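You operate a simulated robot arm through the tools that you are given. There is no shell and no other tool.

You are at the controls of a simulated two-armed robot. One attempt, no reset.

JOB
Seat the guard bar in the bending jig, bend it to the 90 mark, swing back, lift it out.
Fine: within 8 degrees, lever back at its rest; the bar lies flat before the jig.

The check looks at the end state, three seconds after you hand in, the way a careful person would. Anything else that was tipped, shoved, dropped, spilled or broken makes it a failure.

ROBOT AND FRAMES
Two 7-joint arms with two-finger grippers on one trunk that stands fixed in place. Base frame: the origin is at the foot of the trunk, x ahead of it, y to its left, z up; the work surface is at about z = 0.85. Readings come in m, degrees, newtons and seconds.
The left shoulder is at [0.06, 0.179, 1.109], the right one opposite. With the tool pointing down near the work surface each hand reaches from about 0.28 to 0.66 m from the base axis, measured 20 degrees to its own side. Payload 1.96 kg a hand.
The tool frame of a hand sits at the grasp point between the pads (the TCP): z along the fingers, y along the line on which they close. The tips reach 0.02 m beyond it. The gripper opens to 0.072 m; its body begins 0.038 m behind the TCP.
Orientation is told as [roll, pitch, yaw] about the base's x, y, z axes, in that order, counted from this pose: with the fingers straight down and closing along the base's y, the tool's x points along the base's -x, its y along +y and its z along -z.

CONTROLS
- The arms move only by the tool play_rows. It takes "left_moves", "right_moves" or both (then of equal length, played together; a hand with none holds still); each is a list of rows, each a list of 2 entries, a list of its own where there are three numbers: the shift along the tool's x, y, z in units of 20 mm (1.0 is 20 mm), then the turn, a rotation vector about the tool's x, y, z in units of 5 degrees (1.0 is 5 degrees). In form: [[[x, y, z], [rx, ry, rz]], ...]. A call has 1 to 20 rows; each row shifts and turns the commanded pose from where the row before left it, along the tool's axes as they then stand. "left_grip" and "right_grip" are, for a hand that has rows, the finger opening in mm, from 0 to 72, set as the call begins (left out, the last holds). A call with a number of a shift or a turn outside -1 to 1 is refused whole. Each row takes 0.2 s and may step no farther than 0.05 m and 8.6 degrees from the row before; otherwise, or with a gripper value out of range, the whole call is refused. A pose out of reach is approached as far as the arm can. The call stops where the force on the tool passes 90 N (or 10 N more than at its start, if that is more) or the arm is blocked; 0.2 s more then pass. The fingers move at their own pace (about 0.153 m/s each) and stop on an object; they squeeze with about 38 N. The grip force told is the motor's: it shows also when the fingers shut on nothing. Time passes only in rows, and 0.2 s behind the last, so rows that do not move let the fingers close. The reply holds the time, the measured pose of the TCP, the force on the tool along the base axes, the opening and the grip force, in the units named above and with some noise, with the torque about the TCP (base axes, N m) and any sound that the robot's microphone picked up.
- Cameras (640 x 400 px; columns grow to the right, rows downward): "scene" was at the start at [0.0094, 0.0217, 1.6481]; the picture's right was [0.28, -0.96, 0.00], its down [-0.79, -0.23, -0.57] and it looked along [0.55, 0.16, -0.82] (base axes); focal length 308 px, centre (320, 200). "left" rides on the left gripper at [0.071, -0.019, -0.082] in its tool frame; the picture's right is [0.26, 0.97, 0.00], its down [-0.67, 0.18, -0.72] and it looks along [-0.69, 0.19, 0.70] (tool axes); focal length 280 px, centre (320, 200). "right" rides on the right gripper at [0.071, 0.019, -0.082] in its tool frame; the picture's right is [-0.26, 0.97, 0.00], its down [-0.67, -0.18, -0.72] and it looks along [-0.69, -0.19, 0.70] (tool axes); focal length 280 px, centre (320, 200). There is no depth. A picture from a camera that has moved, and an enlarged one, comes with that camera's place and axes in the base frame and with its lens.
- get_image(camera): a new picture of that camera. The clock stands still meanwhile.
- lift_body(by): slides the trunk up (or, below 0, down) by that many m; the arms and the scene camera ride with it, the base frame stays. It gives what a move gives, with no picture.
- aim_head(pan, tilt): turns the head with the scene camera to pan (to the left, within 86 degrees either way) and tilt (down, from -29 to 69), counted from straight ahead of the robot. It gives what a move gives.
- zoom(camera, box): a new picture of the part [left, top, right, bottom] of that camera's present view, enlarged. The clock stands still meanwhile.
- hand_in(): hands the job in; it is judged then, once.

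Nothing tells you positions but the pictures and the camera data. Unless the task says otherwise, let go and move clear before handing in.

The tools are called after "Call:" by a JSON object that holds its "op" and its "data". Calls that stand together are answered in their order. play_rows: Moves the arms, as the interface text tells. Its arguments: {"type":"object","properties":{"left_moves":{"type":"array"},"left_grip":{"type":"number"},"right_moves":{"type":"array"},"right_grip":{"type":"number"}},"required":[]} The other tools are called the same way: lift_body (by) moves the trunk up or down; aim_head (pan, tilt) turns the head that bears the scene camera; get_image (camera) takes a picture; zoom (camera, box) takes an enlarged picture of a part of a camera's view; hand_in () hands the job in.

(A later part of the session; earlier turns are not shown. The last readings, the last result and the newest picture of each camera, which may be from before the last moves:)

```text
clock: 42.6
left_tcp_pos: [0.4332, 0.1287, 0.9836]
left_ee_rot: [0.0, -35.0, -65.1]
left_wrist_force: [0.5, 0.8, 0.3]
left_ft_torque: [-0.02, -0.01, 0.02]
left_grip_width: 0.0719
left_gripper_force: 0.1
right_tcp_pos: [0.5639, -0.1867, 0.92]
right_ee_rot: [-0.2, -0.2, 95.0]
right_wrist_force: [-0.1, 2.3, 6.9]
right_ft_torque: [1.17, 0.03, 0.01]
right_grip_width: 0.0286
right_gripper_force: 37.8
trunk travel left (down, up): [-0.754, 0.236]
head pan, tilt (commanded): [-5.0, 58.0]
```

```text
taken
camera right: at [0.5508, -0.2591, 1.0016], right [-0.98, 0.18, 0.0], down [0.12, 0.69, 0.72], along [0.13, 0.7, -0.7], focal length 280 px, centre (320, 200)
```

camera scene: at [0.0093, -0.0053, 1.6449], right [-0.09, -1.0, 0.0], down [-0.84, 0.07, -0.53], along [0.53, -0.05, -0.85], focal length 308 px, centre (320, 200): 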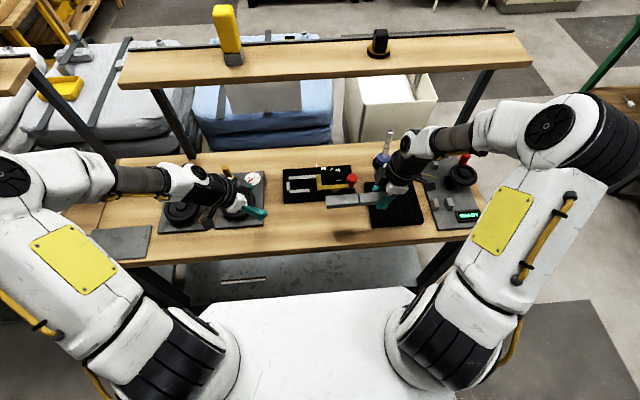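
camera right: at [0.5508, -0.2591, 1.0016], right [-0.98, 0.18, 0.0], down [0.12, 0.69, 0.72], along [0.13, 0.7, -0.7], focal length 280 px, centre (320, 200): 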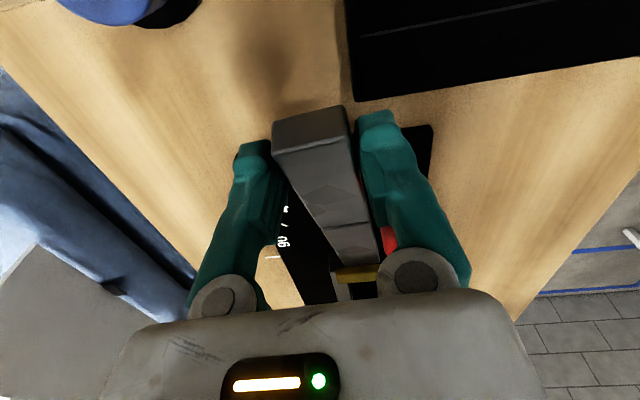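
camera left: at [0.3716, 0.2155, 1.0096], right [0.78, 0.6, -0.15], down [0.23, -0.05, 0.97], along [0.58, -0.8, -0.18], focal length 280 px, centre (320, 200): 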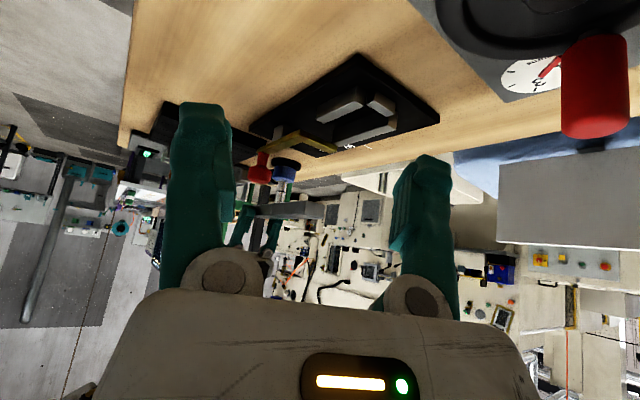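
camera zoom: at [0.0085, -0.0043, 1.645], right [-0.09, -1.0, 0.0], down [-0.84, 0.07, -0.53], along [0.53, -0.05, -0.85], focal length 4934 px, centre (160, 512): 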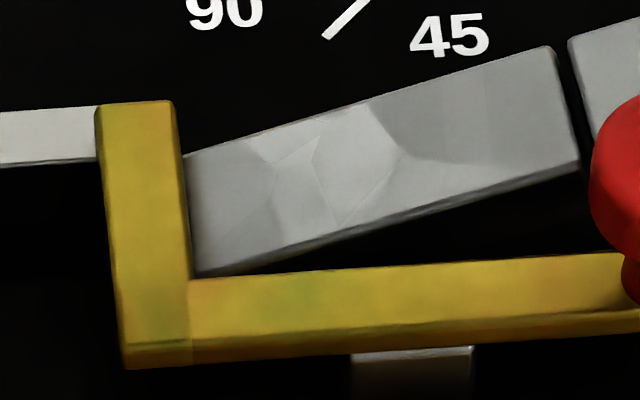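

Now it's clear. The bar's left end is already under the short arm with room to spare, but its far corner sits at x ≈ 0.570 and was butting the end of the far rail. I'll shift about 6 mm toward the robot, lift 2 mm off the plate, and try the slide again gently.

Call:
{"op": "play_rows", "data": {"right_moves": [[[0.1, 0, -0.1], [0, 0, 0]], [[-0.02, 0.3, 0], [0, 0, 0]], [[0, 0, 0], [0, 0, 0]], [[-0.3, -0.03, 0], [0, 0, 0]], [[-0.3, -0.02, 0], [0, 0, 0]], [[0, 0, 0], [0, 0, 0]]]}}

Call:
{"op": "zoom", "data": {"camera": "left", "box": [295, 108, 345, 146]}}

Call:
{"op": "zoom", "data": {"camera": "scene", "box": [310, 168, 350, 193]}}

```text
clock: 44.0
left_tcp_pos: [0.4346, 0.1279, 0.9849]
left_ee_rot: [0.0, -35.0, -65.0]
left_wrist_force: [0.0, -0.4, -0.4]
left_ft_torque: [0.01, 0.06, -0.01]
left_grip_width: 0.0719
left_gripper_force: 0.0
right_tcp_pos: [0.5566, -0.178, 0.9222]
right_ee_rot: [0.0, 0.0, 95.0]
right_wrist_force: [3.1, -0.3, -2.3]
right_ft_torque: [-0.07, -0.15, -0.42]
right_grip_width: 0.0287
right_gripper_force: 38.2
trunk travel left (down, up): [-0.754, 0.236]
head pan, tilt (commanded): [-5.0, 58.0]
```

```text
10.53 times, centred on (320, 127) of left
camera zoom: at [0.3715, 0.2152, 1.0097], right [0.78, 0.6, -0.15], down [0.23, -0.05, 0.97], along [0.58, -0.8, -0.18], focal length 2952 px, centre (320, 968)
```

zoom: 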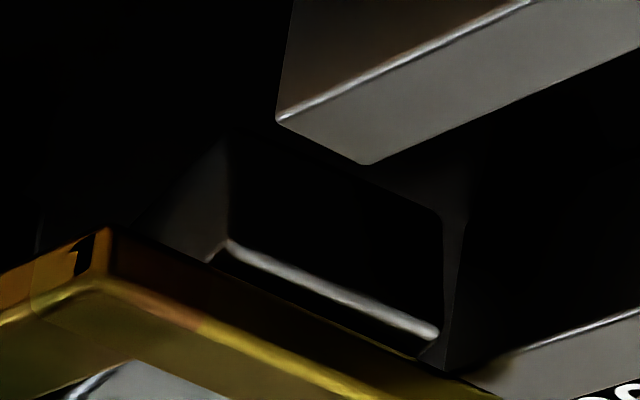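

```text
16.00 times, centred on (330, 180) of scene
camera zoom: at [0.0104, -0.005, 1.6449], right [-0.09, -1.0, 0.0], down [-0.85, 0.07, -0.53], along [0.53, -0.05, -0.85], focal length 4934 px, centre (160, 512)
```

zoom: 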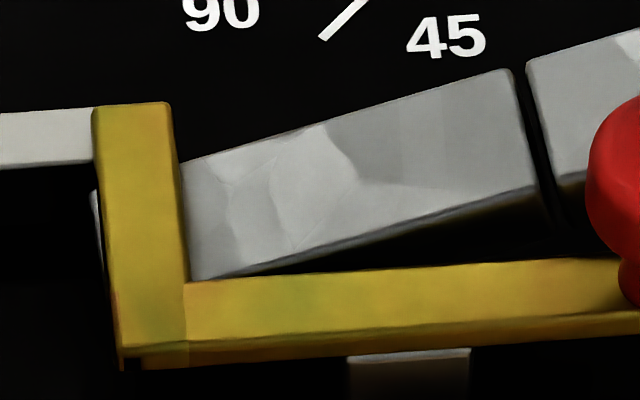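

The left end has passed under the short arm. There's a small sideways load (3 N), so I'll check that the bar is still straight and see where it touches.

Call:
{"op": "zoom", "data": {"camera": "scene", "box": [315, 150, 375, 195]}}

Call:
{"op": "zoom", "data": {"camera": "left", "box": [240, 100, 360, 190]}}

Call:
{"op": "zoom", "data": {"camera": "right", "box": [240, 80, 440, 310]}}

```text
8.89 times, centred on (345, 172) of scene
camera zoom: at [0.0104, -0.005, 1.6449], right [-0.09, -1.0, 0.0], down [-0.85, 0.07, -0.53], along [0.53, -0.05, -0.85], focal length 2741 px, centre (98, 444)
```

zoom: 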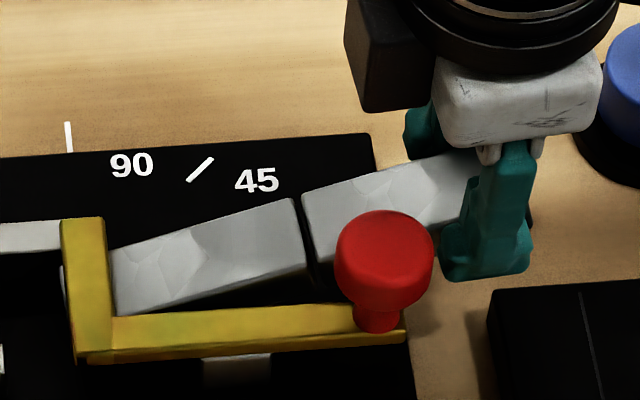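

```text
4.44 times, centred on (300, 145) of left
camera zoom: at [0.3715, 0.2152, 1.0097], right [0.78, 0.6, -0.15], down [0.23, -0.05, 0.97], along [0.58, -0.8, -0.18], focal length 1246 px, centre (409, 444)
```

zoom: 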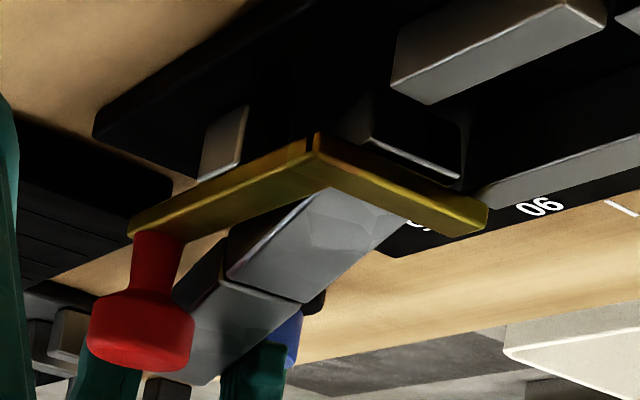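

```text
1.74 times, centred on (340, 195) of right
camera zoom: at [0.5446, -0.2507, 1.0037], right [-0.98, 0.18, 0.0], down [0.12, 0.69, 0.71], along [0.13, 0.7, -0.7], focal length 488 px, centre (285, 209)
```

zoom: 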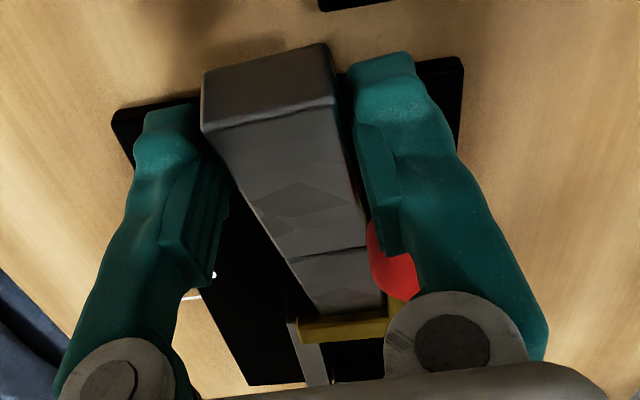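

The bar looks straight and only lightly loaded. I'll now reduce the dip in stages, keeping the left end near the plate under the arm, and check the force after each stage.

Call:
{"op": "play_rows", "data": {"right_moves": [[[0.05, -0.05, 0.3], [0, -0.5, 0]], [[0.05, 0, 0.31], [0, -0.5, 0]], [[0, 0, 0], [0, 0, 0]]]}}

Call:
{"op": "zoom", "data": {"camera": "scene", "box": [315, 150, 375, 195]}}

Call:
{"op": "zoom", "data": {"camera": "left", "box": [285, 105, 345, 150]}}

```text
clock: 44.9
left_tcp_pos: [0.4327, 0.1286, 0.9845]
left_ee_rot: [0.0, -35.0, -64.9]
left_wrist_force: [0.0, 0.0, 0.1]
left_ft_torque: [0.01, -0.01, 0.01]
left_grip_width: 0.0718
left_gripper_force: 0.1
right_tcp_pos: [0.5589, -0.1805, 0.9108]
right_ee_rot: [0.0, -5.0, 95.0]
right_wrist_force: [0.3, 0.2, -2.2]
right_ft_torque: [-0.13, -0.02, -0.01]
right_grip_width: 0.0289
right_gripper_force: 37.8
trunk travel left (down, up): [-0.754, 0.236]
head pan, tilt (commanded): [-5.0, 58.0]
```

```text
8.89 times, centred on (345, 172) of scene
camera zoom: at [0.0095, -0.0042, 1.6449], right [-0.09, -1.0, 0.0], down [-0.84, 0.07, -0.53], along [0.53, -0.05, -0.85], focal length 2741 px, centre (98, 444)
```

zoom: 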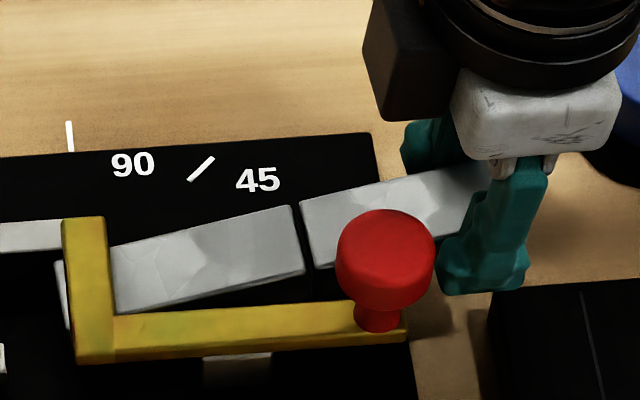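

```text
8.89 times, centred on (315, 128) of left
camera zoom: at [0.3709, 0.2157, 1.0098], right [0.78, 0.6, -0.15], down [0.23, -0.05, 0.97], along [0.58, -0.8, -0.18], focal length 2492 px, centre (364, 844)
```

zoom: 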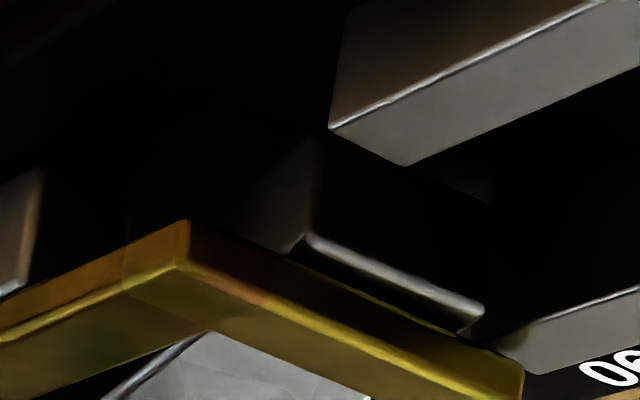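

The load is back to just the bar's weight. Continuing to level it.

Call:
{"op": "play_rows", "data": {"right_moves": [[[0.03, 0, 0.3], [0, -0.5, 0]], [[0.03, 0, 0.31], [0, -0.5, 0]], [[0, 0, 0], [0, 0, 0]]]}}

Call:
{"op": "zoom", "data": {"camera": "scene", "box": [315, 150, 375, 195]}}

Call:
{"op": "get_image", "data": {"camera": "right"}}

Call:
{"op": "zoom", "data": {"camera": "left", "box": [230, 100, 350, 190]}}

```text
clock: 45.6
left_tcp_pos: [0.433, 0.1282, 0.9846]
left_ee_rot: [0.0, -34.9, -65.0]
left_wrist_force: [-0.6, -0.4, 0.1]
left_ft_torque: [0.01, -0.02, 0.0]
left_grip_width: 0.072
left_gripper_force: 0.1
right_tcp_pos: [0.559, -0.1794, 0.8976]
right_ee_rot: [0.0, -10.0, 95.1]
right_wrist_force: [0.4, 0.3, -2.5]
right_ft_torque: [-0.1, -0.01, 0.0]
right_grip_width: 0.0293
right_gripper_force: 37.5
trunk travel left (down, up): [-0.754, 0.236]
head pan, tilt (commanded): [-5.0, 58.0]
```

```text
8.89 times, centred on (345, 172) of scene
camera zoom: at [0.0096, -0.0044, 1.6449], right [-0.09, -1.0, 0.0], down [-0.84, 0.07, -0.53], along [0.53, -0.05, -0.85], focal length 2741 px, centre (98, 444)
```

zoom: 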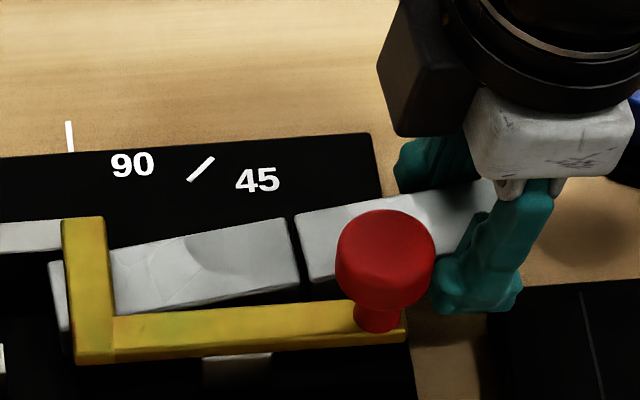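

```text
taken
camera right: at [0.5484, -0.2652, 0.9658], right [-0.98, 0.17, 0.05], down [0.14, 0.55, 0.82], along [0.12, 0.81, -0.57], focal length 280 px, centre (320, 200)
```

right: 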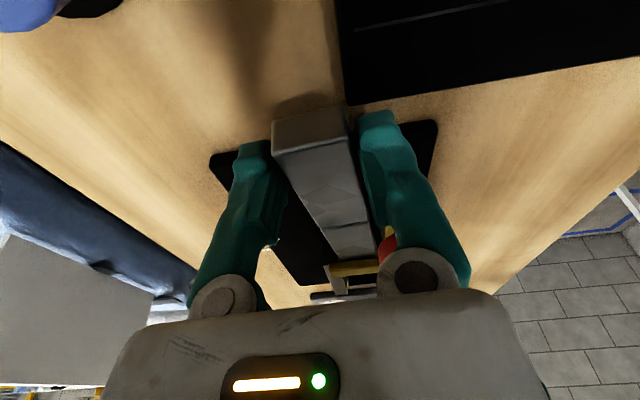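

```text
4.44 times, centred on (290, 145) of left
camera zoom: at [0.3711, 0.2156, 1.0098], right [0.78, 0.6, -0.15], down [0.23, -0.05, 0.97], along [0.58, -0.8, -0.18], focal length 1246 px, centre (453, 444)
```

zoom: 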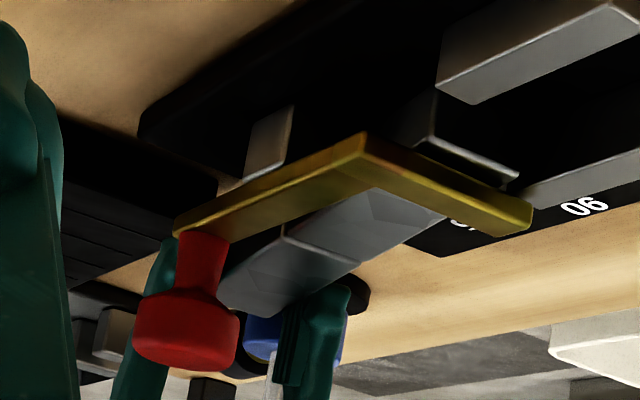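

All clear: the pad edge is about 7 mm from where the near finger will end up. I'll do the final levelling onto the plate.

Call:
{"op": "play_rows", "data": {"right_moves": [[[-0.16, 0, 0.23], [0, -0.5, 0]], [[-0.08, 0, 0.44], [0, -0.5, 0]], [[0, 0, 0], [0, 0, 0]]]}}

Call:
{"op": "zoom", "data": {"camera": "scene", "box": [315, 150, 375, 195]}}

Call:
{"op": "zoom", "data": {"camera": "right", "box": [200, 60, 500, 320]}}

Call:
{"op": "zoom", "data": {"camera": "left", "box": [230, 100, 350, 190]}}

```text
clock: 46.5
left_tcp_pos: [0.4333, 0.1282, 0.9836]
left_ee_rot: [0.1, -35.1, -65.0]
left_wrist_force: [-0.4, 0.0, 0.0]
left_ft_torque: [0.0, -0.02, 0.02]
left_grip_width: 0.0722
left_gripper_force: 0.0
right_tcp_pos: [0.559, -0.1712, 0.887]
right_ee_rot: [0.0, -15.0, 95.0]
right_wrist_force: [0.8, 0.3, -2.1]
right_ft_torque: [-0.14, 0.02, 0.05]
right_grip_width: 0.0286
right_gripper_force: 38.1
trunk travel left (down, up): [-0.754, 0.236]
head pan, tilt (commanded): [-5.0, 58.0]
```

```text
8.89 times, centred on (345, 172) of scene
camera zoom: at [0.0095, -0.0045, 1.6449], right [-0.09, -1.0, 0.0], down [-0.84, 0.07, -0.53], along [0.53, -0.05, -0.85], focal length 2741 px, centre (98, 444)
```

zoom: 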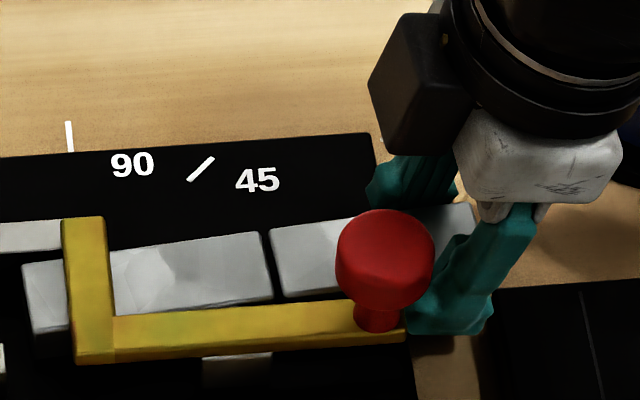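

```text
1.54 times, centred on (350, 190) of right
camera zoom: at [0.5479, -0.2629, 0.9475], right [-0.98, 0.17, 0.07], down [0.14, 0.48, 0.87], along [0.11, 0.86, -0.5], focal length 431 px, centre (274, 215)
```

zoom: 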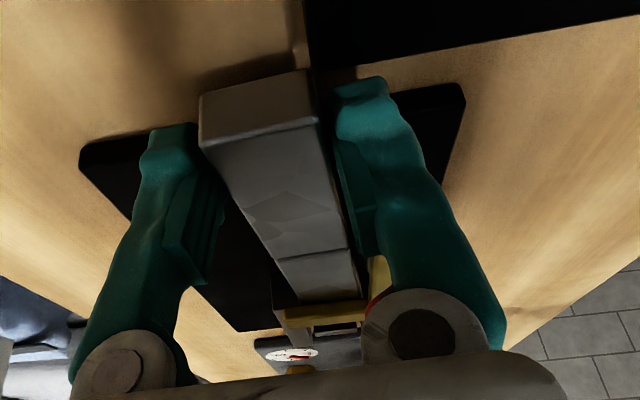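

```text
4.44 times, centred on (290, 145) of left
camera zoom: at [0.371, 0.2156, 1.0099], right [0.78, 0.6, -0.15], down [0.23, -0.05, 0.97], along [0.58, -0.8, -0.18], focal length 1246 px, centre (453, 444)
```

zoom: 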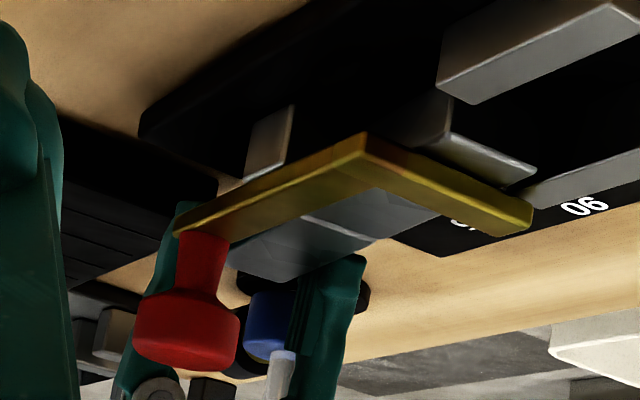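

The bar is level, with its left end at y ≈ −0.027, well past the short arm. I'll centre it a few millimetres, set it on the plate, and release with a modest opening.

Call:
{"op": "play_rows", "data": {"right_moves": [[[0.02, -0.18, 0], [0, 0, 0]], [[0.04, 0, 0.12], [0, 0, 0]], [[0.01, 0, 0.05], [0, 0, 0]], [[0, 0, 0], [0, 0, 0]]]}}

Call:
{"op": "play_rows", "data": {"right_moves": [[[0, 0, 0], [0, 0, 0]], [[0, 0, 0], [0, 0, 0]], [[0, 0, 0], [0, 0, 0]]], "right_grip": 46}}

Call:
{"op": "zoom", "data": {"camera": "scene", "box": [315, 150, 375, 195]}}

Call:
{"op": "zoom", "data": {"camera": "right", "box": [200, 60, 500, 320]}}

```text
clock: 47.5
left_tcp_pos: [0.4322, 0.1269, 0.9845]
left_ee_rot: [0.1, -35.0, -64.9]
left_wrist_force: [-0.7, 0.5, 0.7]
left_ft_torque: [0.02, 0.01, 0.02]
left_grip_width: 0.0721
left_gripper_force: 0.0
right_tcp_pos: [0.5614, -0.1737, 0.8834]
right_ee_rot: [-0.2, -15.0, 95.1]
right_wrist_force: [-0.4, -0.1, 8.4]
right_ft_torque: [1.05, 0.11, 0.02]
right_grip_width: 0.0286
right_gripper_force: 37.3
trunk travel left (down, up): [-0.754, 0.236]
head pan, tilt (commanded): [-5.0, 58.0]
```

```text
clock: 48.2
left_tcp_pos: [0.432, 0.1287, 0.9843]
left_ee_rot: [0.0, -35.0, -65.0]
left_wrist_force: [0.7, 0.2, 0.4]
left_ft_torque: [0.01, 0.01, 0.0]
left_grip_width: 0.0718
left_gripper_force: 0.1
right_tcp_pos: [0.563, -0.1723, 0.8828]
right_ee_rot: [0.0, -15.1, 94.9]
right_wrist_force: [0.0, -0.6, -1.4]
right_ft_torque: [0.02, -0.02, 0.0]
right_grip_width: 0.0459
right_gripper_force: 0.0
trunk travel left (down, up): [-0.754, 0.236]
head pan, tilt (commanded): [-5.0, 58.0]
```

```text
8.89 times, centred on (345, 172) of scene
camera zoom: at [0.0096, -0.0046, 1.6449], right [-0.09, -1.0, 0.0], down [-0.84, 0.07, -0.53], along [0.53, -0.05, -0.85], focal length 2741 px, centre (98, 444)
```

zoom: 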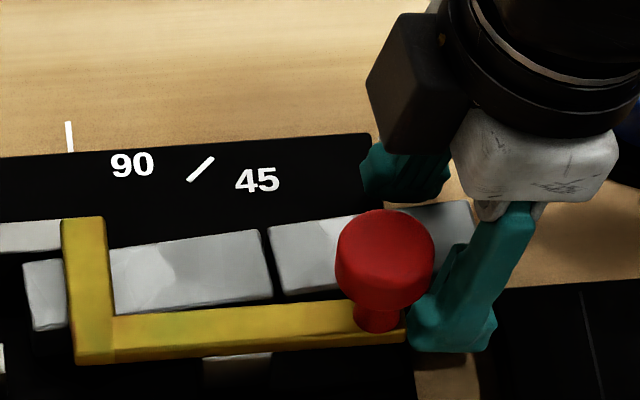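

```text
1.54 times, centred on (350, 190) of right
camera zoom: at [0.552, -0.2632, 0.9429], right [-0.98, 0.17, 0.07], down [0.14, 0.48, 0.87], along [0.11, 0.86, -0.5], focal length 431 px, centre (274, 215)
```

zoom: 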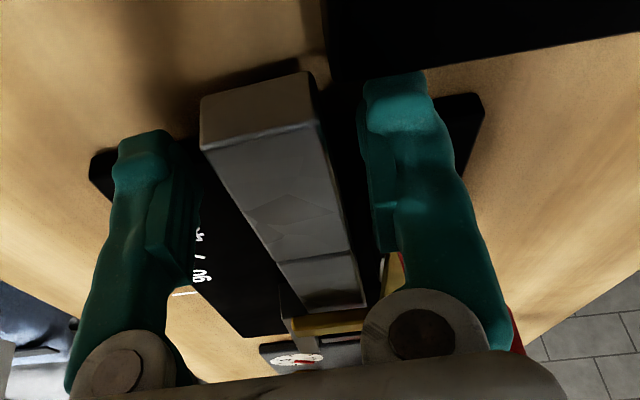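

The bar rests on the plate with its left end inside the jig (y ≈ −0.028). Next I'll back the hand out along its lean, straighten it, and open it wide so one finger can push the bar's right end home.

Call:
{"op": "play_rows", "data": {"right_moves": [[[0, 0, -0.6], [0, 0, 0]], [[0, 0, -0.9], [0, 0, 0]], [[0, 0, -0.9], [0, 0, 0]], [[0, 0, -0.9], [0, 0, 0]], [[0, 0, -0.9], [0, 0, 0]], [[0, 0, 0], [0, 1, 0]], [[0, 0, 0], [0, 1, 0]], [[0, 0, 0], [0, 1, 0]], [[0, 0, 0], [0, 0, 1]]]}}

Call:
{"op": "zoom", "data": {"camera": "scene", "box": [270, 130, 400, 215]}}

Call:
{"op": "get_image", "data": {"camera": "right"}}

```text
clock: 50.2
left_tcp_pos: [0.4331, 0.1275, 0.9844]
left_ee_rot: [0.1, -35.0, -64.9]
left_wrist_force: [0.4, 0.4, 0.0]
left_ft_torque: [-0.01, -0.01, 0.0]
left_grip_width: 0.072
left_gripper_force: 0.1
right_tcp_pos: [0.5639, -0.1944, 0.9637]
right_ee_rot: [0.0, 0.1, 90.0]
right_wrist_force: [0.3, -0.2, 0.9]
right_ft_torque: [0.0, 0.03, 0.01]
right_grip_width: 0.0461
right_gripper_force: 0.0
trunk travel left (down, up): [-0.754, 0.236]
head pan, tilt (commanded): [-5.0, 58.0]
```

```text
4.71 times, centred on (335, 172) of scene
camera zoom: at [0.0094, -0.0048, 1.6449], right [-0.09, -1.0, 0.0], down [-0.84, 0.07, -0.53], along [0.53, -0.05, -0.85], focal length 1451 px, centre (249, 329)
```

zoom: 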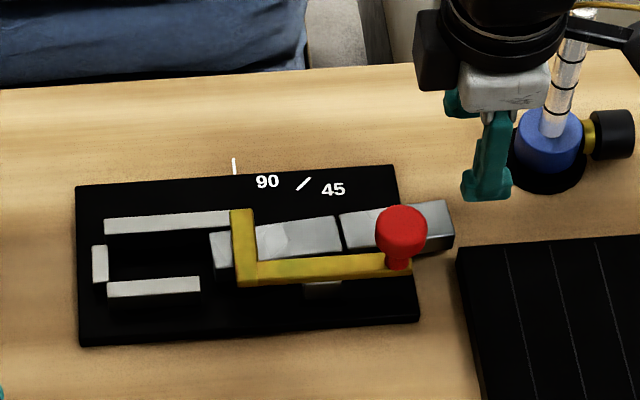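

```text
taken
camera right: at [0.5453, -0.2656, 1.0449], right [-0.96, 0.26, 0.0], down [0.18, 0.67, 0.71], along [0.19, 0.69, -0.7], focal length 280 px, centre (320, 200)
```

right: 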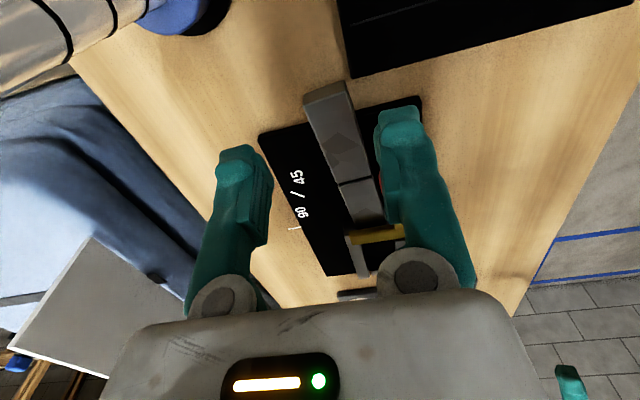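

The bar is in place with its right end at about (0.562, −0.185). I'll open the hand fully and move behind that end, checking the gap to the burner before lowering.

Call:
{"op": "play_rows", "data": {"right_moves": [[[0.3, -0.88, -0.2], [0, 0, 0]], [[0.33, -0.88, 0], [0, 0, 0]], [[0, 0, 0], [0, 0, 0]]], "right_grip": 72}}

Call:
{"op": "get_image", "data": {"camera": "right"}}

Call:
{"op": "zoom", "data": {"camera": "scene", "box": [300, 100, 430, 215]}}

Call:
{"op": "zoom", "data": {"camera": "left", "box": [220, 60, 400, 260]}}

```text
clock: 51.0
left_tcp_pos: [0.433, 0.128, 0.9856]
left_ee_rot: [0.0, -35.0, -65.0]
left_wrist_force: [-0.1, -0.3, -0.5]
left_ft_torque: [0.0, 0.02, -0.02]
left_grip_width: 0.0718
left_gripper_force: 0.0
right_tcp_pos: [0.5893, -0.2027, 0.9663]
right_ee_rot: [0.0, -0.1, 89.9]
right_wrist_force: [0.1, 0.2, 0.0]
right_ft_torque: [-0.02, 0.01, -0.02]
right_grip_width: 0.0722
right_gripper_force: 0.0
right hand out of reach, approached as far as the arm can: row 2
trunk travel left (down, up): [-0.754, 0.236]
head pan, tilt (commanded): [-5.0, 58.0]
```

```text
taken
camera right: at [0.571, -0.2748, 1.0484], right [-0.96, 0.26, 0.0], down [0.18, 0.67, 0.72], along [0.19, 0.69, -0.7], focal length 280 px, centre (320, 200)
```

right: 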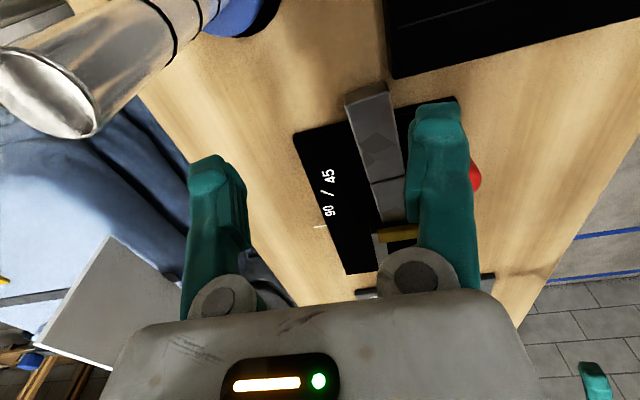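

```text
3.48 times, centred on (365, 158) of scene
camera zoom: at [0.0089, -0.0053, 1.6449], right [-0.09, -1.0, 0.0], down [-0.84, 0.07, -0.53], along [0.53, -0.05, -0.85], focal length 1073 px, centre (164, 348)
```

zoom: 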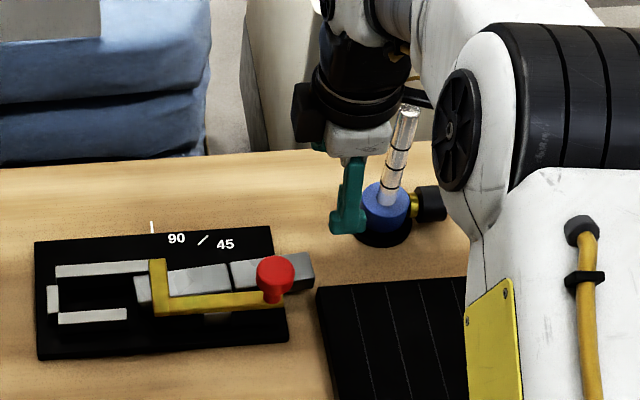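

```text
2.00 times, centred on (310, 160) of left
camera zoom: at [0.3707, 0.2151, 1.0101], right [0.78, 0.6, -0.15], down [0.23, -0.05, 0.97], along [0.58, -0.8, -0.18], focal length 561 px, centre (340, 280)
```

zoom: 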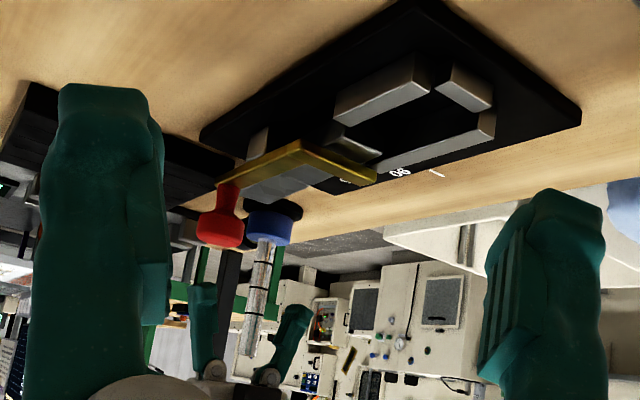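

The arm runs out of reach at x ≈ 0.589 in this orientation, so pushing with the near finger won't work. A better option is yaw 0 with fingers closed: the gripper's narrow side then faces the knob and x ≈ 0.568 is enough. I'll raise and turn the hand.

Call:
{"op": "play_rows", "data": {"right_moves": [[[0, 0.3, -0.9], [0, 0, 0]], [[0, 0.3, -0.9], [0, 0, 0]], [[0, 0.3, -0.9], [0, 0, 0]], [[0, 0.2, -0.9], [0, 0, 0]], [[0, 0, 0], [0, 0, 1]], [[0, 0, 0], [0, 0, 1]], [[0, 0, 0], [0, 0, 1]], [[0, 0, 0], [0, 0, 1]], [[0, 0, 0], [0, 0, 1]], [[0, 0, 0], [0, 0, 1]], [[0, 0, 0], [0, 0, 1]], [[0, 0, 0], [0, 0, 1]], [[0, 0, 0], [0, 0, 1]], [[0, 0, 0], [0, 0, 1]], [[0, 0, 0], [0, 0, 1]], [[0, 0, 0], [0, 0, 1]], [[0, 0, 0], [0, 0, 1]], [[0, 0, 0], [0, 0, 1]], [[0, 0, 0], [0, 0, 1]], [[0, 0, 0], [0, 0, 1]]], "right_grip": 0}}

Call:
{"op": "play_rows", "data": {"right_moves": [[[0, 0, 0], [0, 0, 1]], [[0, 0, 0], [0, 0, 1]], [[0, 0, 0], [0, 0, 0]]]}}

Call:
{"op": "get_image", "data": {"camera": "right"}}

Call:
{"op": "get_image", "data": {"camera": "scene"}}

```text
clock: 55.2
left_tcp_pos: [0.4335, 0.1281, 0.9841]
left_ee_rot: [0.0, -35.1, -65.0]
left_wrist_force: [0.1, 0.0, -0.1]
left_ft_torque: [0.01, -0.01, -0.01]
left_grip_width: 0.072
left_gripper_force: 0.0
right_tcp_pos: [0.5831, -0.2069, 0.9852]
right_ee_rot: [-0.1, -0.3, 14.9]
right_wrist_force: [-0.1, -0.4, 0.3]
right_ft_torque: [0.01, -0.03, -0.01]
right_grip_width: 0.0
right_gripper_force: 29.6
right hand out of reach, approached as far as the arm can: row 2, 3, 4, 16
trunk travel left (down, up): [-0.754, 0.236]
head pan, tilt (commanded): [-5.0, 58.0]
```

```text
clock: 56.0
left_tcp_pos: [0.4323, 0.1284, 0.9849]
left_ee_rot: [0.0, -35.1, -65.1]
left_wrist_force: [0.2, 0.2, 0.4]
left_ft_torque: [0.01, 0.02, 0.02]
left_grip_width: 0.0718
left_gripper_force: 0.0
right_tcp_pos: [0.5841, -0.2056, 0.9838]
right_ee_rot: [-0.1, -0.3, 4.9]
right_wrist_force: [0.6, 0.1, 0.1]
right_ft_torque: [-0.03, 0.03, 0.01]
right_grip_width: 0.0
right_gripper_force: 29.3
trunk travel left (down, up): [-0.754, 0.236]
head pan, tilt (commanded): [-5.0, 58.0]
```

```text
taken
camera right: at [0.5115, -0.1926, 1.0658], right [0.18, 0.98, 0.0], down [0.68, -0.12, 0.72], along [0.71, -0.13, -0.69], focal length 280 px, centre (320, 200)
```

right: 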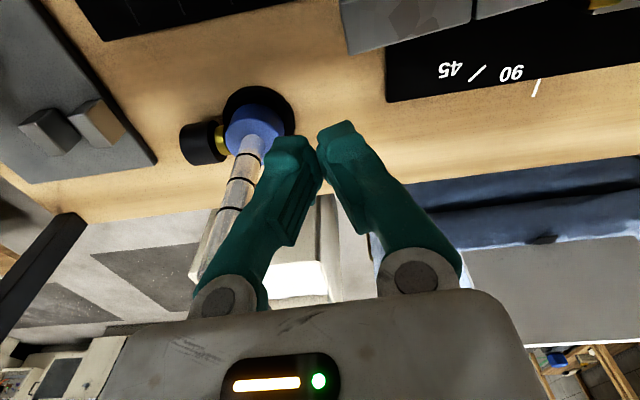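

```text
taken
camera scene: at [0.0081, -0.0043, 1.6448], right [-0.09, -1.0, 0.0], down [-0.84, 0.07, -0.53], along [0.53, -0.05, -0.85], focal length 308 px, centre (320, 200)
```

scene: 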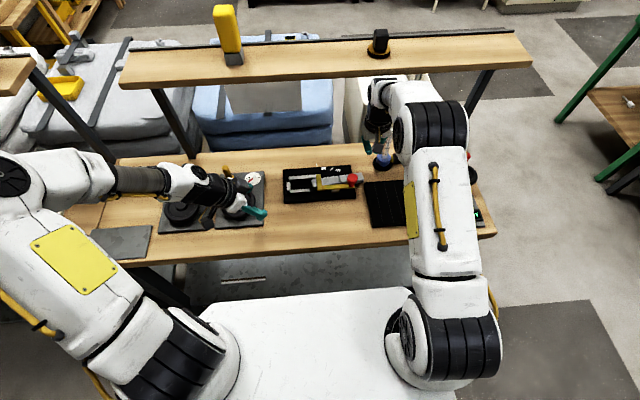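

The arm topped out in height, but the hand is now nearly at yaw 0 with fingers closed, and it's clear of the burner. I'll pull back a little, finish the turn, and line up behind the bar's right end.

Call:
{"op": "play_rows", "data": {"right_moves": [[[0.45, -0.05, 0.2], [0, 0, 0.5]], [[0.4, -0.05, 0.4], [0, 0, 0.48]], [[0, 0, 0], [0, 0, 0]]]}}

Call:
{"op": "get_image", "data": {"camera": "right"}}

Call:
{"op": "zoom", "data": {"camera": "scene", "box": [290, 110, 420, 215]}}

```text
clock: 56.9
left_tcp_pos: [0.4341, 0.1289, 0.9834]
left_ee_rot: [0.0, -34.9, -65.0]
left_wrist_force: [0.1, 0.4, -0.2]
left_ft_torque: [-0.03, -0.01, 0.0]
left_grip_width: 0.072
left_gripper_force: 0.1
right_tcp_pos: [0.5696, -0.2083, 0.9728]
right_ee_rot: [-0.2, -0.5, 0.1]
right_wrist_force: [-0.1, 0.5, -0.2]
right_ft_torque: [0.03, 0.01, 0.01]
right_grip_width: 0.0
right_gripper_force: 29.8
trunk travel left (down, up): [-0.754, 0.236]
head pan, tilt (commanded): [-5.0, 58.0]
```

```text
taken
camera right: at [0.4979, -0.1895, 1.0539], right [0.26, 0.97, 0.0], down [0.67, -0.18, 0.72], along [0.7, -0.19, -0.69], focal length 280 px, centre (320, 200)
```

right: 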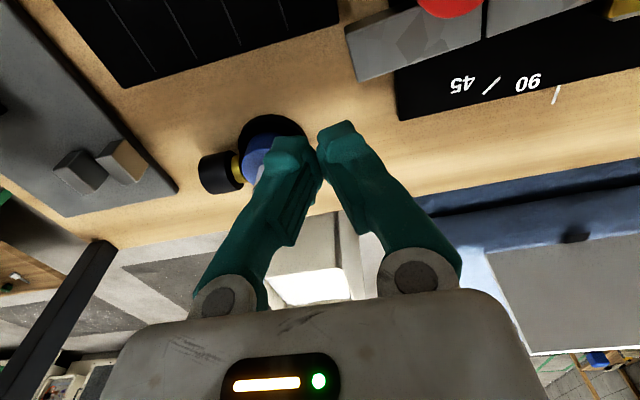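

```text
3.81 times, centred on (355, 162) of scene
camera zoom: at [0.01, -0.0046, 1.6449], right [-0.09, -1.0, 0.0], down [-0.84, 0.07, -0.53], along [0.53, -0.05, -0.85], focal length 1175 px, centre (187, 343)
```

zoom: 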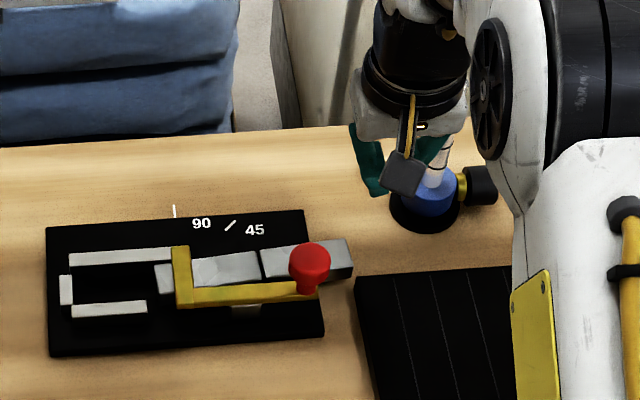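

Reach improves if the shoulder sits higher relative to the wrist. By my estimate, raising the trunk about 0.1 m makes x ≈ 0.60 reachable, so the open-hand push at yaw 90, which keeps the gripper camera away from the knob, becomes possible. I'll raise the trunk now.

Call:
{"op": "lift_body", "data": {"by": 0.1}}

Call:
{"op": "play_rows", "data": {"right_moves": [[[0.2, 0, 0], [0, 0, -1]], [[0.2, 0, 0], [0, 0, -1]], [[0, 0, 0], [0, 0, -1]], [[0, 0, 0], [0, 0, -1]], [[0, 0, 0], [0, 0, -1]], [[0, 0, 0], [0, 0, -1]], [[0, 0, 0], [0, 0, -1]], [[0, 0, 0], [0, 0, -1]], [[0, 0, 0], [0, 0, -1]], [[0, 0, 0], [0, 0, -1]], [[0, 0, 0], [0, 0, -1]], [[0, 0, 0], [0, 0, -1]], [[0, 0, 0], [0, 0, -1]], [[0, 0, 0], [0, 0, -1]], [[0, 0, 0], [0, 0, -1]], [[0, 0, 0], [0, 0, -1]], [[0, 0, 0], [0, 0, -1]], [[0, 0, 0], [0, 0, -1]]], "right_grip": 72}}

Call:
{"op": "get_image", "data": {"camera": "scene"}}

Call:
{"op": "get_image", "data": {"camera": "left"}}

```text
clock: 58.2
left_tcp_pos: [0.4318, 0.1278, 1.0842]
left_ee_rot: [0.0, -35.1, -64.9]
left_wrist_force: [0.4, -1.4, -0.1]
left_ft_torque: [0.01, 0.0, 0.02]
left_grip_width: 0.0718
left_gripper_force: 0.1
right_tcp_pos: [0.5684, -0.2078, 1.0723]
right_ee_rot: [-0.1, -0.4, 0.1]
right_wrist_force: [0.7, 0.0, -0.6]
right_ft_torque: [0.01, -0.01, -0.02]
right_grip_width: 0.0
right_gripper_force: 29.5
trunk travel left (down, up): [-0.854, 0.136]
head pan, tilt (commanded): [-5.0, 58.0]
```

```text
clock: 62.0
left_tcp_pos: [0.4322, 0.1286, 1.0845]
left_ee_rot: [-0.1, -35.0, -65.1]
left_wrist_force: [-0.9, -0.6, 0.9]
left_ft_torque: [-0.03, 0.0, -0.01]
left_grip_width: 0.0723
left_gripper_force: 0.1
right_tcp_pos: [0.5606, -0.2108, 1.0717]
right_ee_rot: [-0.4, 0.1, 90.2]
right_wrist_force: [1.2, 0.5, 0.1]
right_ft_torque: [-0.03, 0.02, 0.03]
right_grip_width: 0.0721
right_gripper_force: 0.1
trunk travel left (down, up): [-0.854, 0.136]
head pan, tilt (commanded): [-5.0, 58.0]
```

```text
taken
camera scene: at [0.0094, -0.0047, 1.7449], right [-0.09, -1.0, 0.0], down [-0.84, 0.07, -0.53], along [0.53, -0.05, -0.85], focal length 308 px, centre (320, 200)
```

scene: 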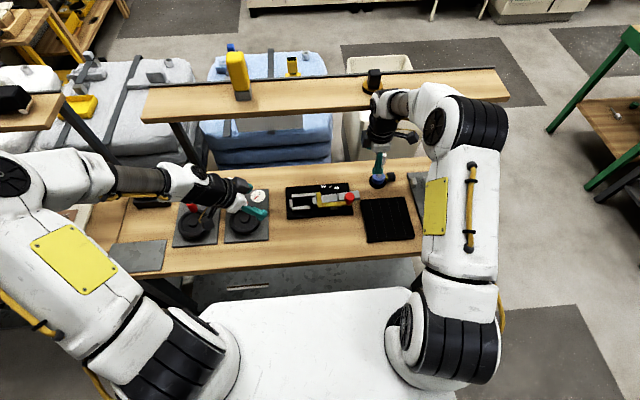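

```text
taken
camera left: at [0.3709, 0.2154, 1.1099], right [0.78, 0.6, -0.15], down [0.23, -0.05, 0.97], along [0.58, -0.8, -0.18], focal length 280 px, centre (320, 200)
```

left: 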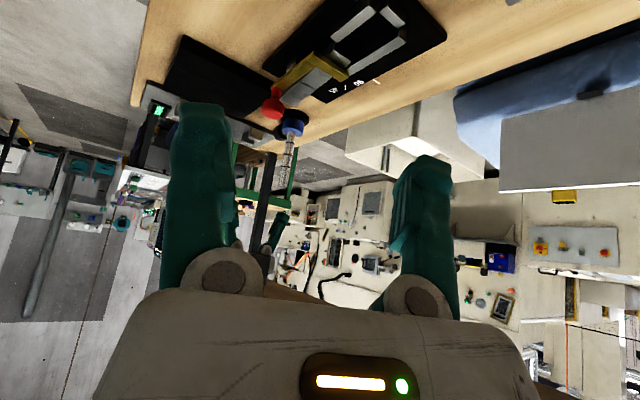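

Reach is better now. I'll move to x ≈ 0.60 and come down beside the burner in two stages, checking the gap as I go.

Call:
{"op": "play_rows", "data": {"right_moves": [[[-0.05, -0.5, 0.6], [0, 0, 0]], [[-0.05, -0.5, 0.6], [0, 0, 0]], [[-0.05, -0.5, 0.6], [0, 0, 0]], [[-0.05, -0.47, 0.6], [0, 0, 0]], [[0, 0, 0.7], [0, 0, 0]], [[0, 0, 0.7], [0, 0, 0]], [[0, 0, 0], [0, 0, 0]]]}}

Call:
{"op": "get_image", "data": {"camera": "right"}}

Call:
{"op": "zoom", "data": {"camera": "scene", "box": [290, 110, 430, 220]}}

Call:
{"op": "zoom", "data": {"camera": "left", "box": [220, 0, 420, 200]}}

```text
clock: 63.8
left_tcp_pos: [0.4078, 0.134, 1.0932]
left_ee_rot: [1.5, -35.9, -65.6]
left_wrist_force: [0.6, -0.4, 0.6]
left_ft_torque: [0.01, -0.05, 0.01]
left_grip_width: 0.0719
left_gripper_force: 0.0
right_tcp_pos: [0.5823, -0.2014, 1.0206]
right_ee_rot: [-4.1, 1.7, 91.6]
right_wrist_force: [-0.6, -2.6, 0.3]
right_ft_torque: [0.2, 0.05, 0.0]
right_grip_width: 0.0719
right_gripper_force: 0.0
trunk travel left (down, up): [-0.854, 0.136]
head pan, tilt (commanded): [-5.0, 58.0]
stopped in row 7 (right hand): the arm was blocked; the commanded pose is now the measured one
```

```text
taken
camera right: at [0.5606, -0.2692, 1.1016], right [-0.97, 0.23, -0.08], down [0.11, 0.7, 0.71], along [0.22, 0.68, -0.7], focal length 280 px, centre (320, 200)
```

right: 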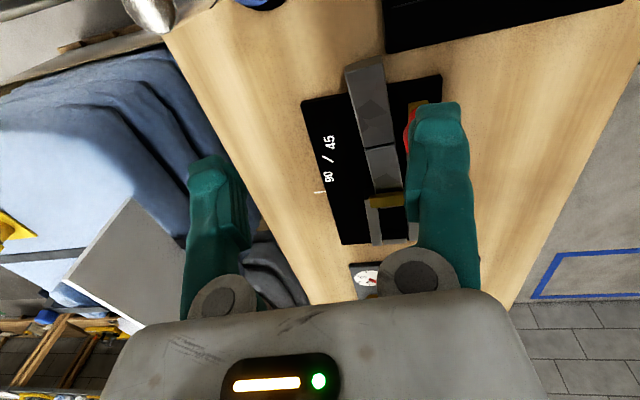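

```text
3.64 times, centred on (360, 165) of scene
camera zoom: at [-0.0378, -0.0224, 1.743], right [-0.16, -0.99, 0.0], down [-0.82, 0.13, -0.55], along [0.55, -0.09, -0.83], focal length 1121 px, centre (174, 327)
```

zoom: 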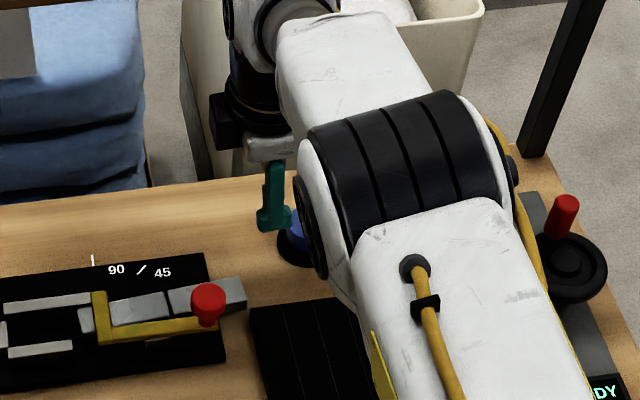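

```text
2.00 times, centred on (320, 100) of left
camera zoom: at [0.3444, 0.2224, 1.1164], right [0.78, 0.61, -0.13], down [0.2, -0.05, 0.98], along [0.59, -0.79, -0.16], focal length 561 px, centre (320, 400)
```

zoom: 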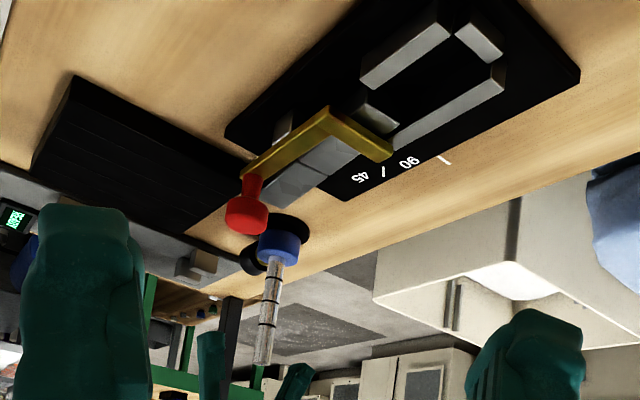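

The arm was blocked and the trunk got pushed back. The wrist sensor barely reads anything, so the contact must be higher up the arm, probably the forearm against the overhead shelf. I'll back the hand toward the robot and check.

Call:
{"op": "play_rows", "data": {"right_moves": [[[0, 0.5, 0], [0, 0, 0]], [[0, 0.7, 0], [0, 0, 0]], [[0, 0.7, 0], [0, 0, 0]]]}}

Call:
{"op": "get_image", "data": {"camera": "scene"}}

```text
clock: 64.1
left_tcp_pos: [0.4177, 0.1803, 1.0911]
left_ee_rot: [1.1, -34.8, -60.9]
left_wrist_force: [2.5, -10.4, 3.1]
left_ft_torque: [0.72, 0.19, 0.11]
left_grip_width: 0.0722
left_gripper_force: 0.1
right_tcp_pos: [0.5789, -0.168, 1.0029]
right_ee_rot: [-1.9, 7.3, 98.0]
right_wrist_force: [-37.2, -21.3, -19.0]
right_ft_torque: [1.39, -2.7, -0.2]
right_grip_width: 0.0718
right_gripper_force: 0.0
trunk travel left (down, up): [-0.854, 0.136]
head pan, tilt (commanded): [-5.0, 58.0]
stopped in row 1 (right hand): the arm was blocked; the commanded pose is now the measured one
```

```text
taken
camera scene: at [-0.0089, -0.0687, 1.7445], right [-0.19, -0.98, -0.01], down [-0.83, 0.17, -0.54], along [0.53, -0.09, -0.84], focal length 308 px, centre (320, 200)
```

scene: 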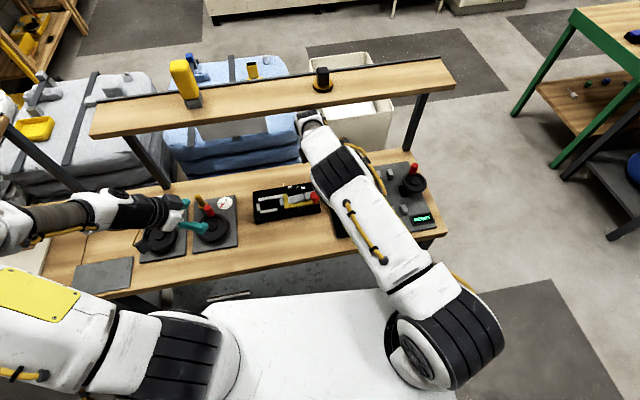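

Call:
{"op": "play_rows", "data": {"right_moves": [[[0, 0, 0], [0, 0, 0]]]}}

Call:
{"op": "get_image", "data": {"camera": "scene"}}

Call:
{"op": "get_image", "data": {"camera": "right"}}

```text
clock: 64.4
left_tcp_pos: [0.3589, 0.3019, 1.0924]
left_ee_rot: [1.3, -36.5, -54.3]
left_wrist_force: [1.5, 2.5, -1.5]
left_ft_torque: [-0.21, 0.07, -0.15]
left_grip_width: 0.072
left_gripper_force: 0.1
right_tcp_pos: [0.6014, -0.138, 1.0477]
right_ee_rot: [-7.6, -11.2, 64.5]
right_wrist_force: [-0.1, 0.3, -0.1]
right_ft_torque: [-0.01, -0.02, -0.01]
right_grip_width: 0.072
right_gripper_force: 0.1
trunk travel left (down, up): [-0.854, 0.136]
head pan, tilt (commanded): [-5.0, 58.0]
stopped in row 1 (left hand): the arm was blocked; the commanded pose is now the measured one
```

```text
taken
camera scene: at [-0.0648, -0.0149, 1.7428], right [-0.16, -0.99, 0.01], down [-0.82, 0.13, -0.56], along [0.56, -0.09, -0.83], focal length 308 px, centre (320, 200)
```

scene: 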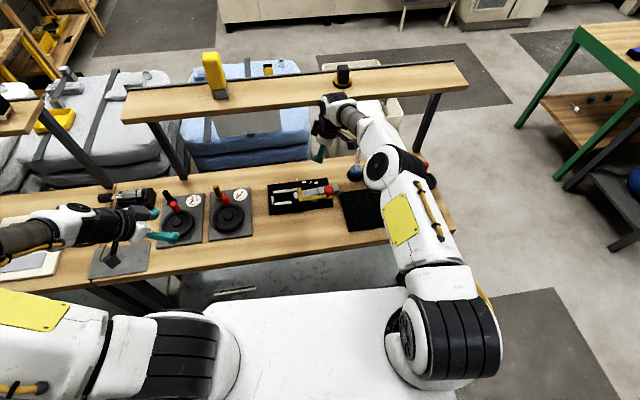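

```text
taken
camera right: at [0.5381, -0.2013, 1.11], right [-0.74, 0.67, -0.07], down [0.3, 0.43, 0.85], along [0.6, 0.61, -0.52], focal length 280 px, centre (320, 200)
```

right: 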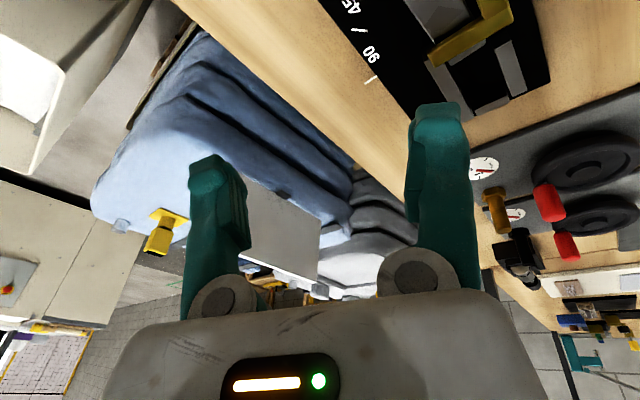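

The trunk is swaying and the arms were disturbed. I'll hold both hands still and let everything settle before doing anything else.

Call:
{"op": "play_rows", "data": {"right_moves": [[[0, 0, 0], [0, 0, 0]]], "left_moves": [[[0, 0, 0], [0, 0, 0]]]}}

Call:
{"op": "get_image", "data": {"camera": "scene"}}

```text
clock: 64.8
left_tcp_pos: [0.3563, 0.3539, 1.0898]
left_ee_rot: [0.5, -36.0, -49.7]
left_wrist_force: [1.5, -1.1, -1.7]
left_ft_torque: [0.08, 0.07, -0.02]
left_grip_width: 0.0719
left_gripper_force: 0.0
right_tcp_pos: [0.6209, -0.1274, 1.0346]
right_ee_rot: [-10.7, -15.5, 52.4]
right_wrist_force: [-29.1, 34.6, -21.2]
right_ft_torque: [-2.66, -2.37, -0.62]
right_grip_width: 0.0718
right_gripper_force: 0.0
trunk travel left (down, up): [-0.854, 0.136]
head pan, tilt (commanded): [-5.0, 58.0]
stopped in row 1 (right hand): the arm was blocked; the commanded pose is now the measured one
```

```text
taken
camera scene: at [-0.0701, -0.0203, 1.7462], right [-0.16, -0.99, 0.0], down [-0.81, 0.13, -0.57], along [0.56, -0.09, -0.82], focal length 308 px, centre (320, 200)
```

scene: 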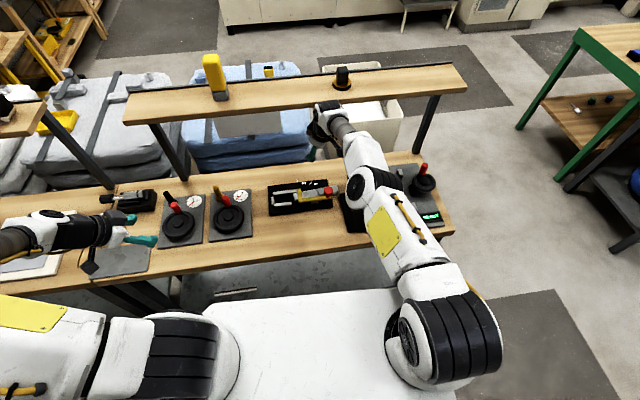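

Still unsettled, and the right wrist seems pressed on the shelf's front edge. I'll ease the right hand straight back toward the robot in small steps.

Call:
{"op": "play_rows", "data": {"right_moves": [[[0.45, 0.6, 0], [0, 0, 0]], [[0.45, 0.6, 0], [0, 0, 0]], [[0.45, 0.6, 0], [0, 0, 0]]]}}

Call:
{"op": "get_image", "data": {"camera": "scene"}}

```text
clock: 65.1
left_tcp_pos: [0.3784, 0.3832, 1.0814]
left_ee_rot: [-0.4, -34.5, -46.5]
left_wrist_force: [-1.0, -6.4, 5.4]
left_ft_torque: [0.57, 0.05, 0.24]
left_grip_width: 0.0719
left_gripper_force: 0.1
right_tcp_pos: [0.6282, -0.1828, 1.009]
right_ee_rot: [-12.9, -13.0, 58.0]
right_wrist_force: [-3.5, 4.6, -12.4]
right_ft_torque: [-0.21, -0.56, -0.39]
right_grip_width: 0.0719
right_gripper_force: 0.3
trunk travel left (down, up): [-0.854, 0.136]
head pan, tilt (commanded): [-5.0, 58.0]
stopped in row 1 (left hand): the arm was blocked; the commanded pose is now the measured one
```

```text
taken
camera scene: at [-0.0562, -0.0313, 1.7469], right [-0.16, -0.99, -0.01], down [-0.82, 0.14, -0.56], along [0.55, -0.09, -0.83], focal length 308 px, centre (320, 200)
```

scene: 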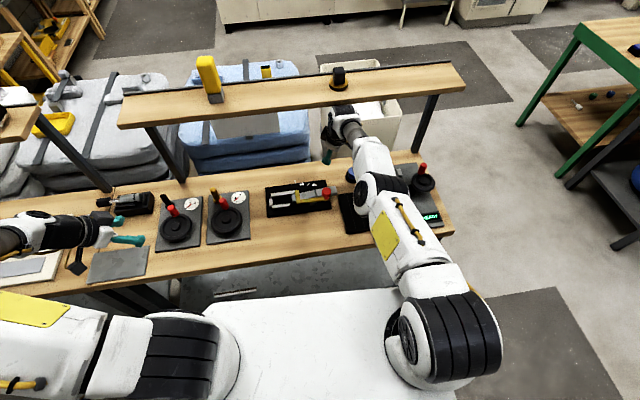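

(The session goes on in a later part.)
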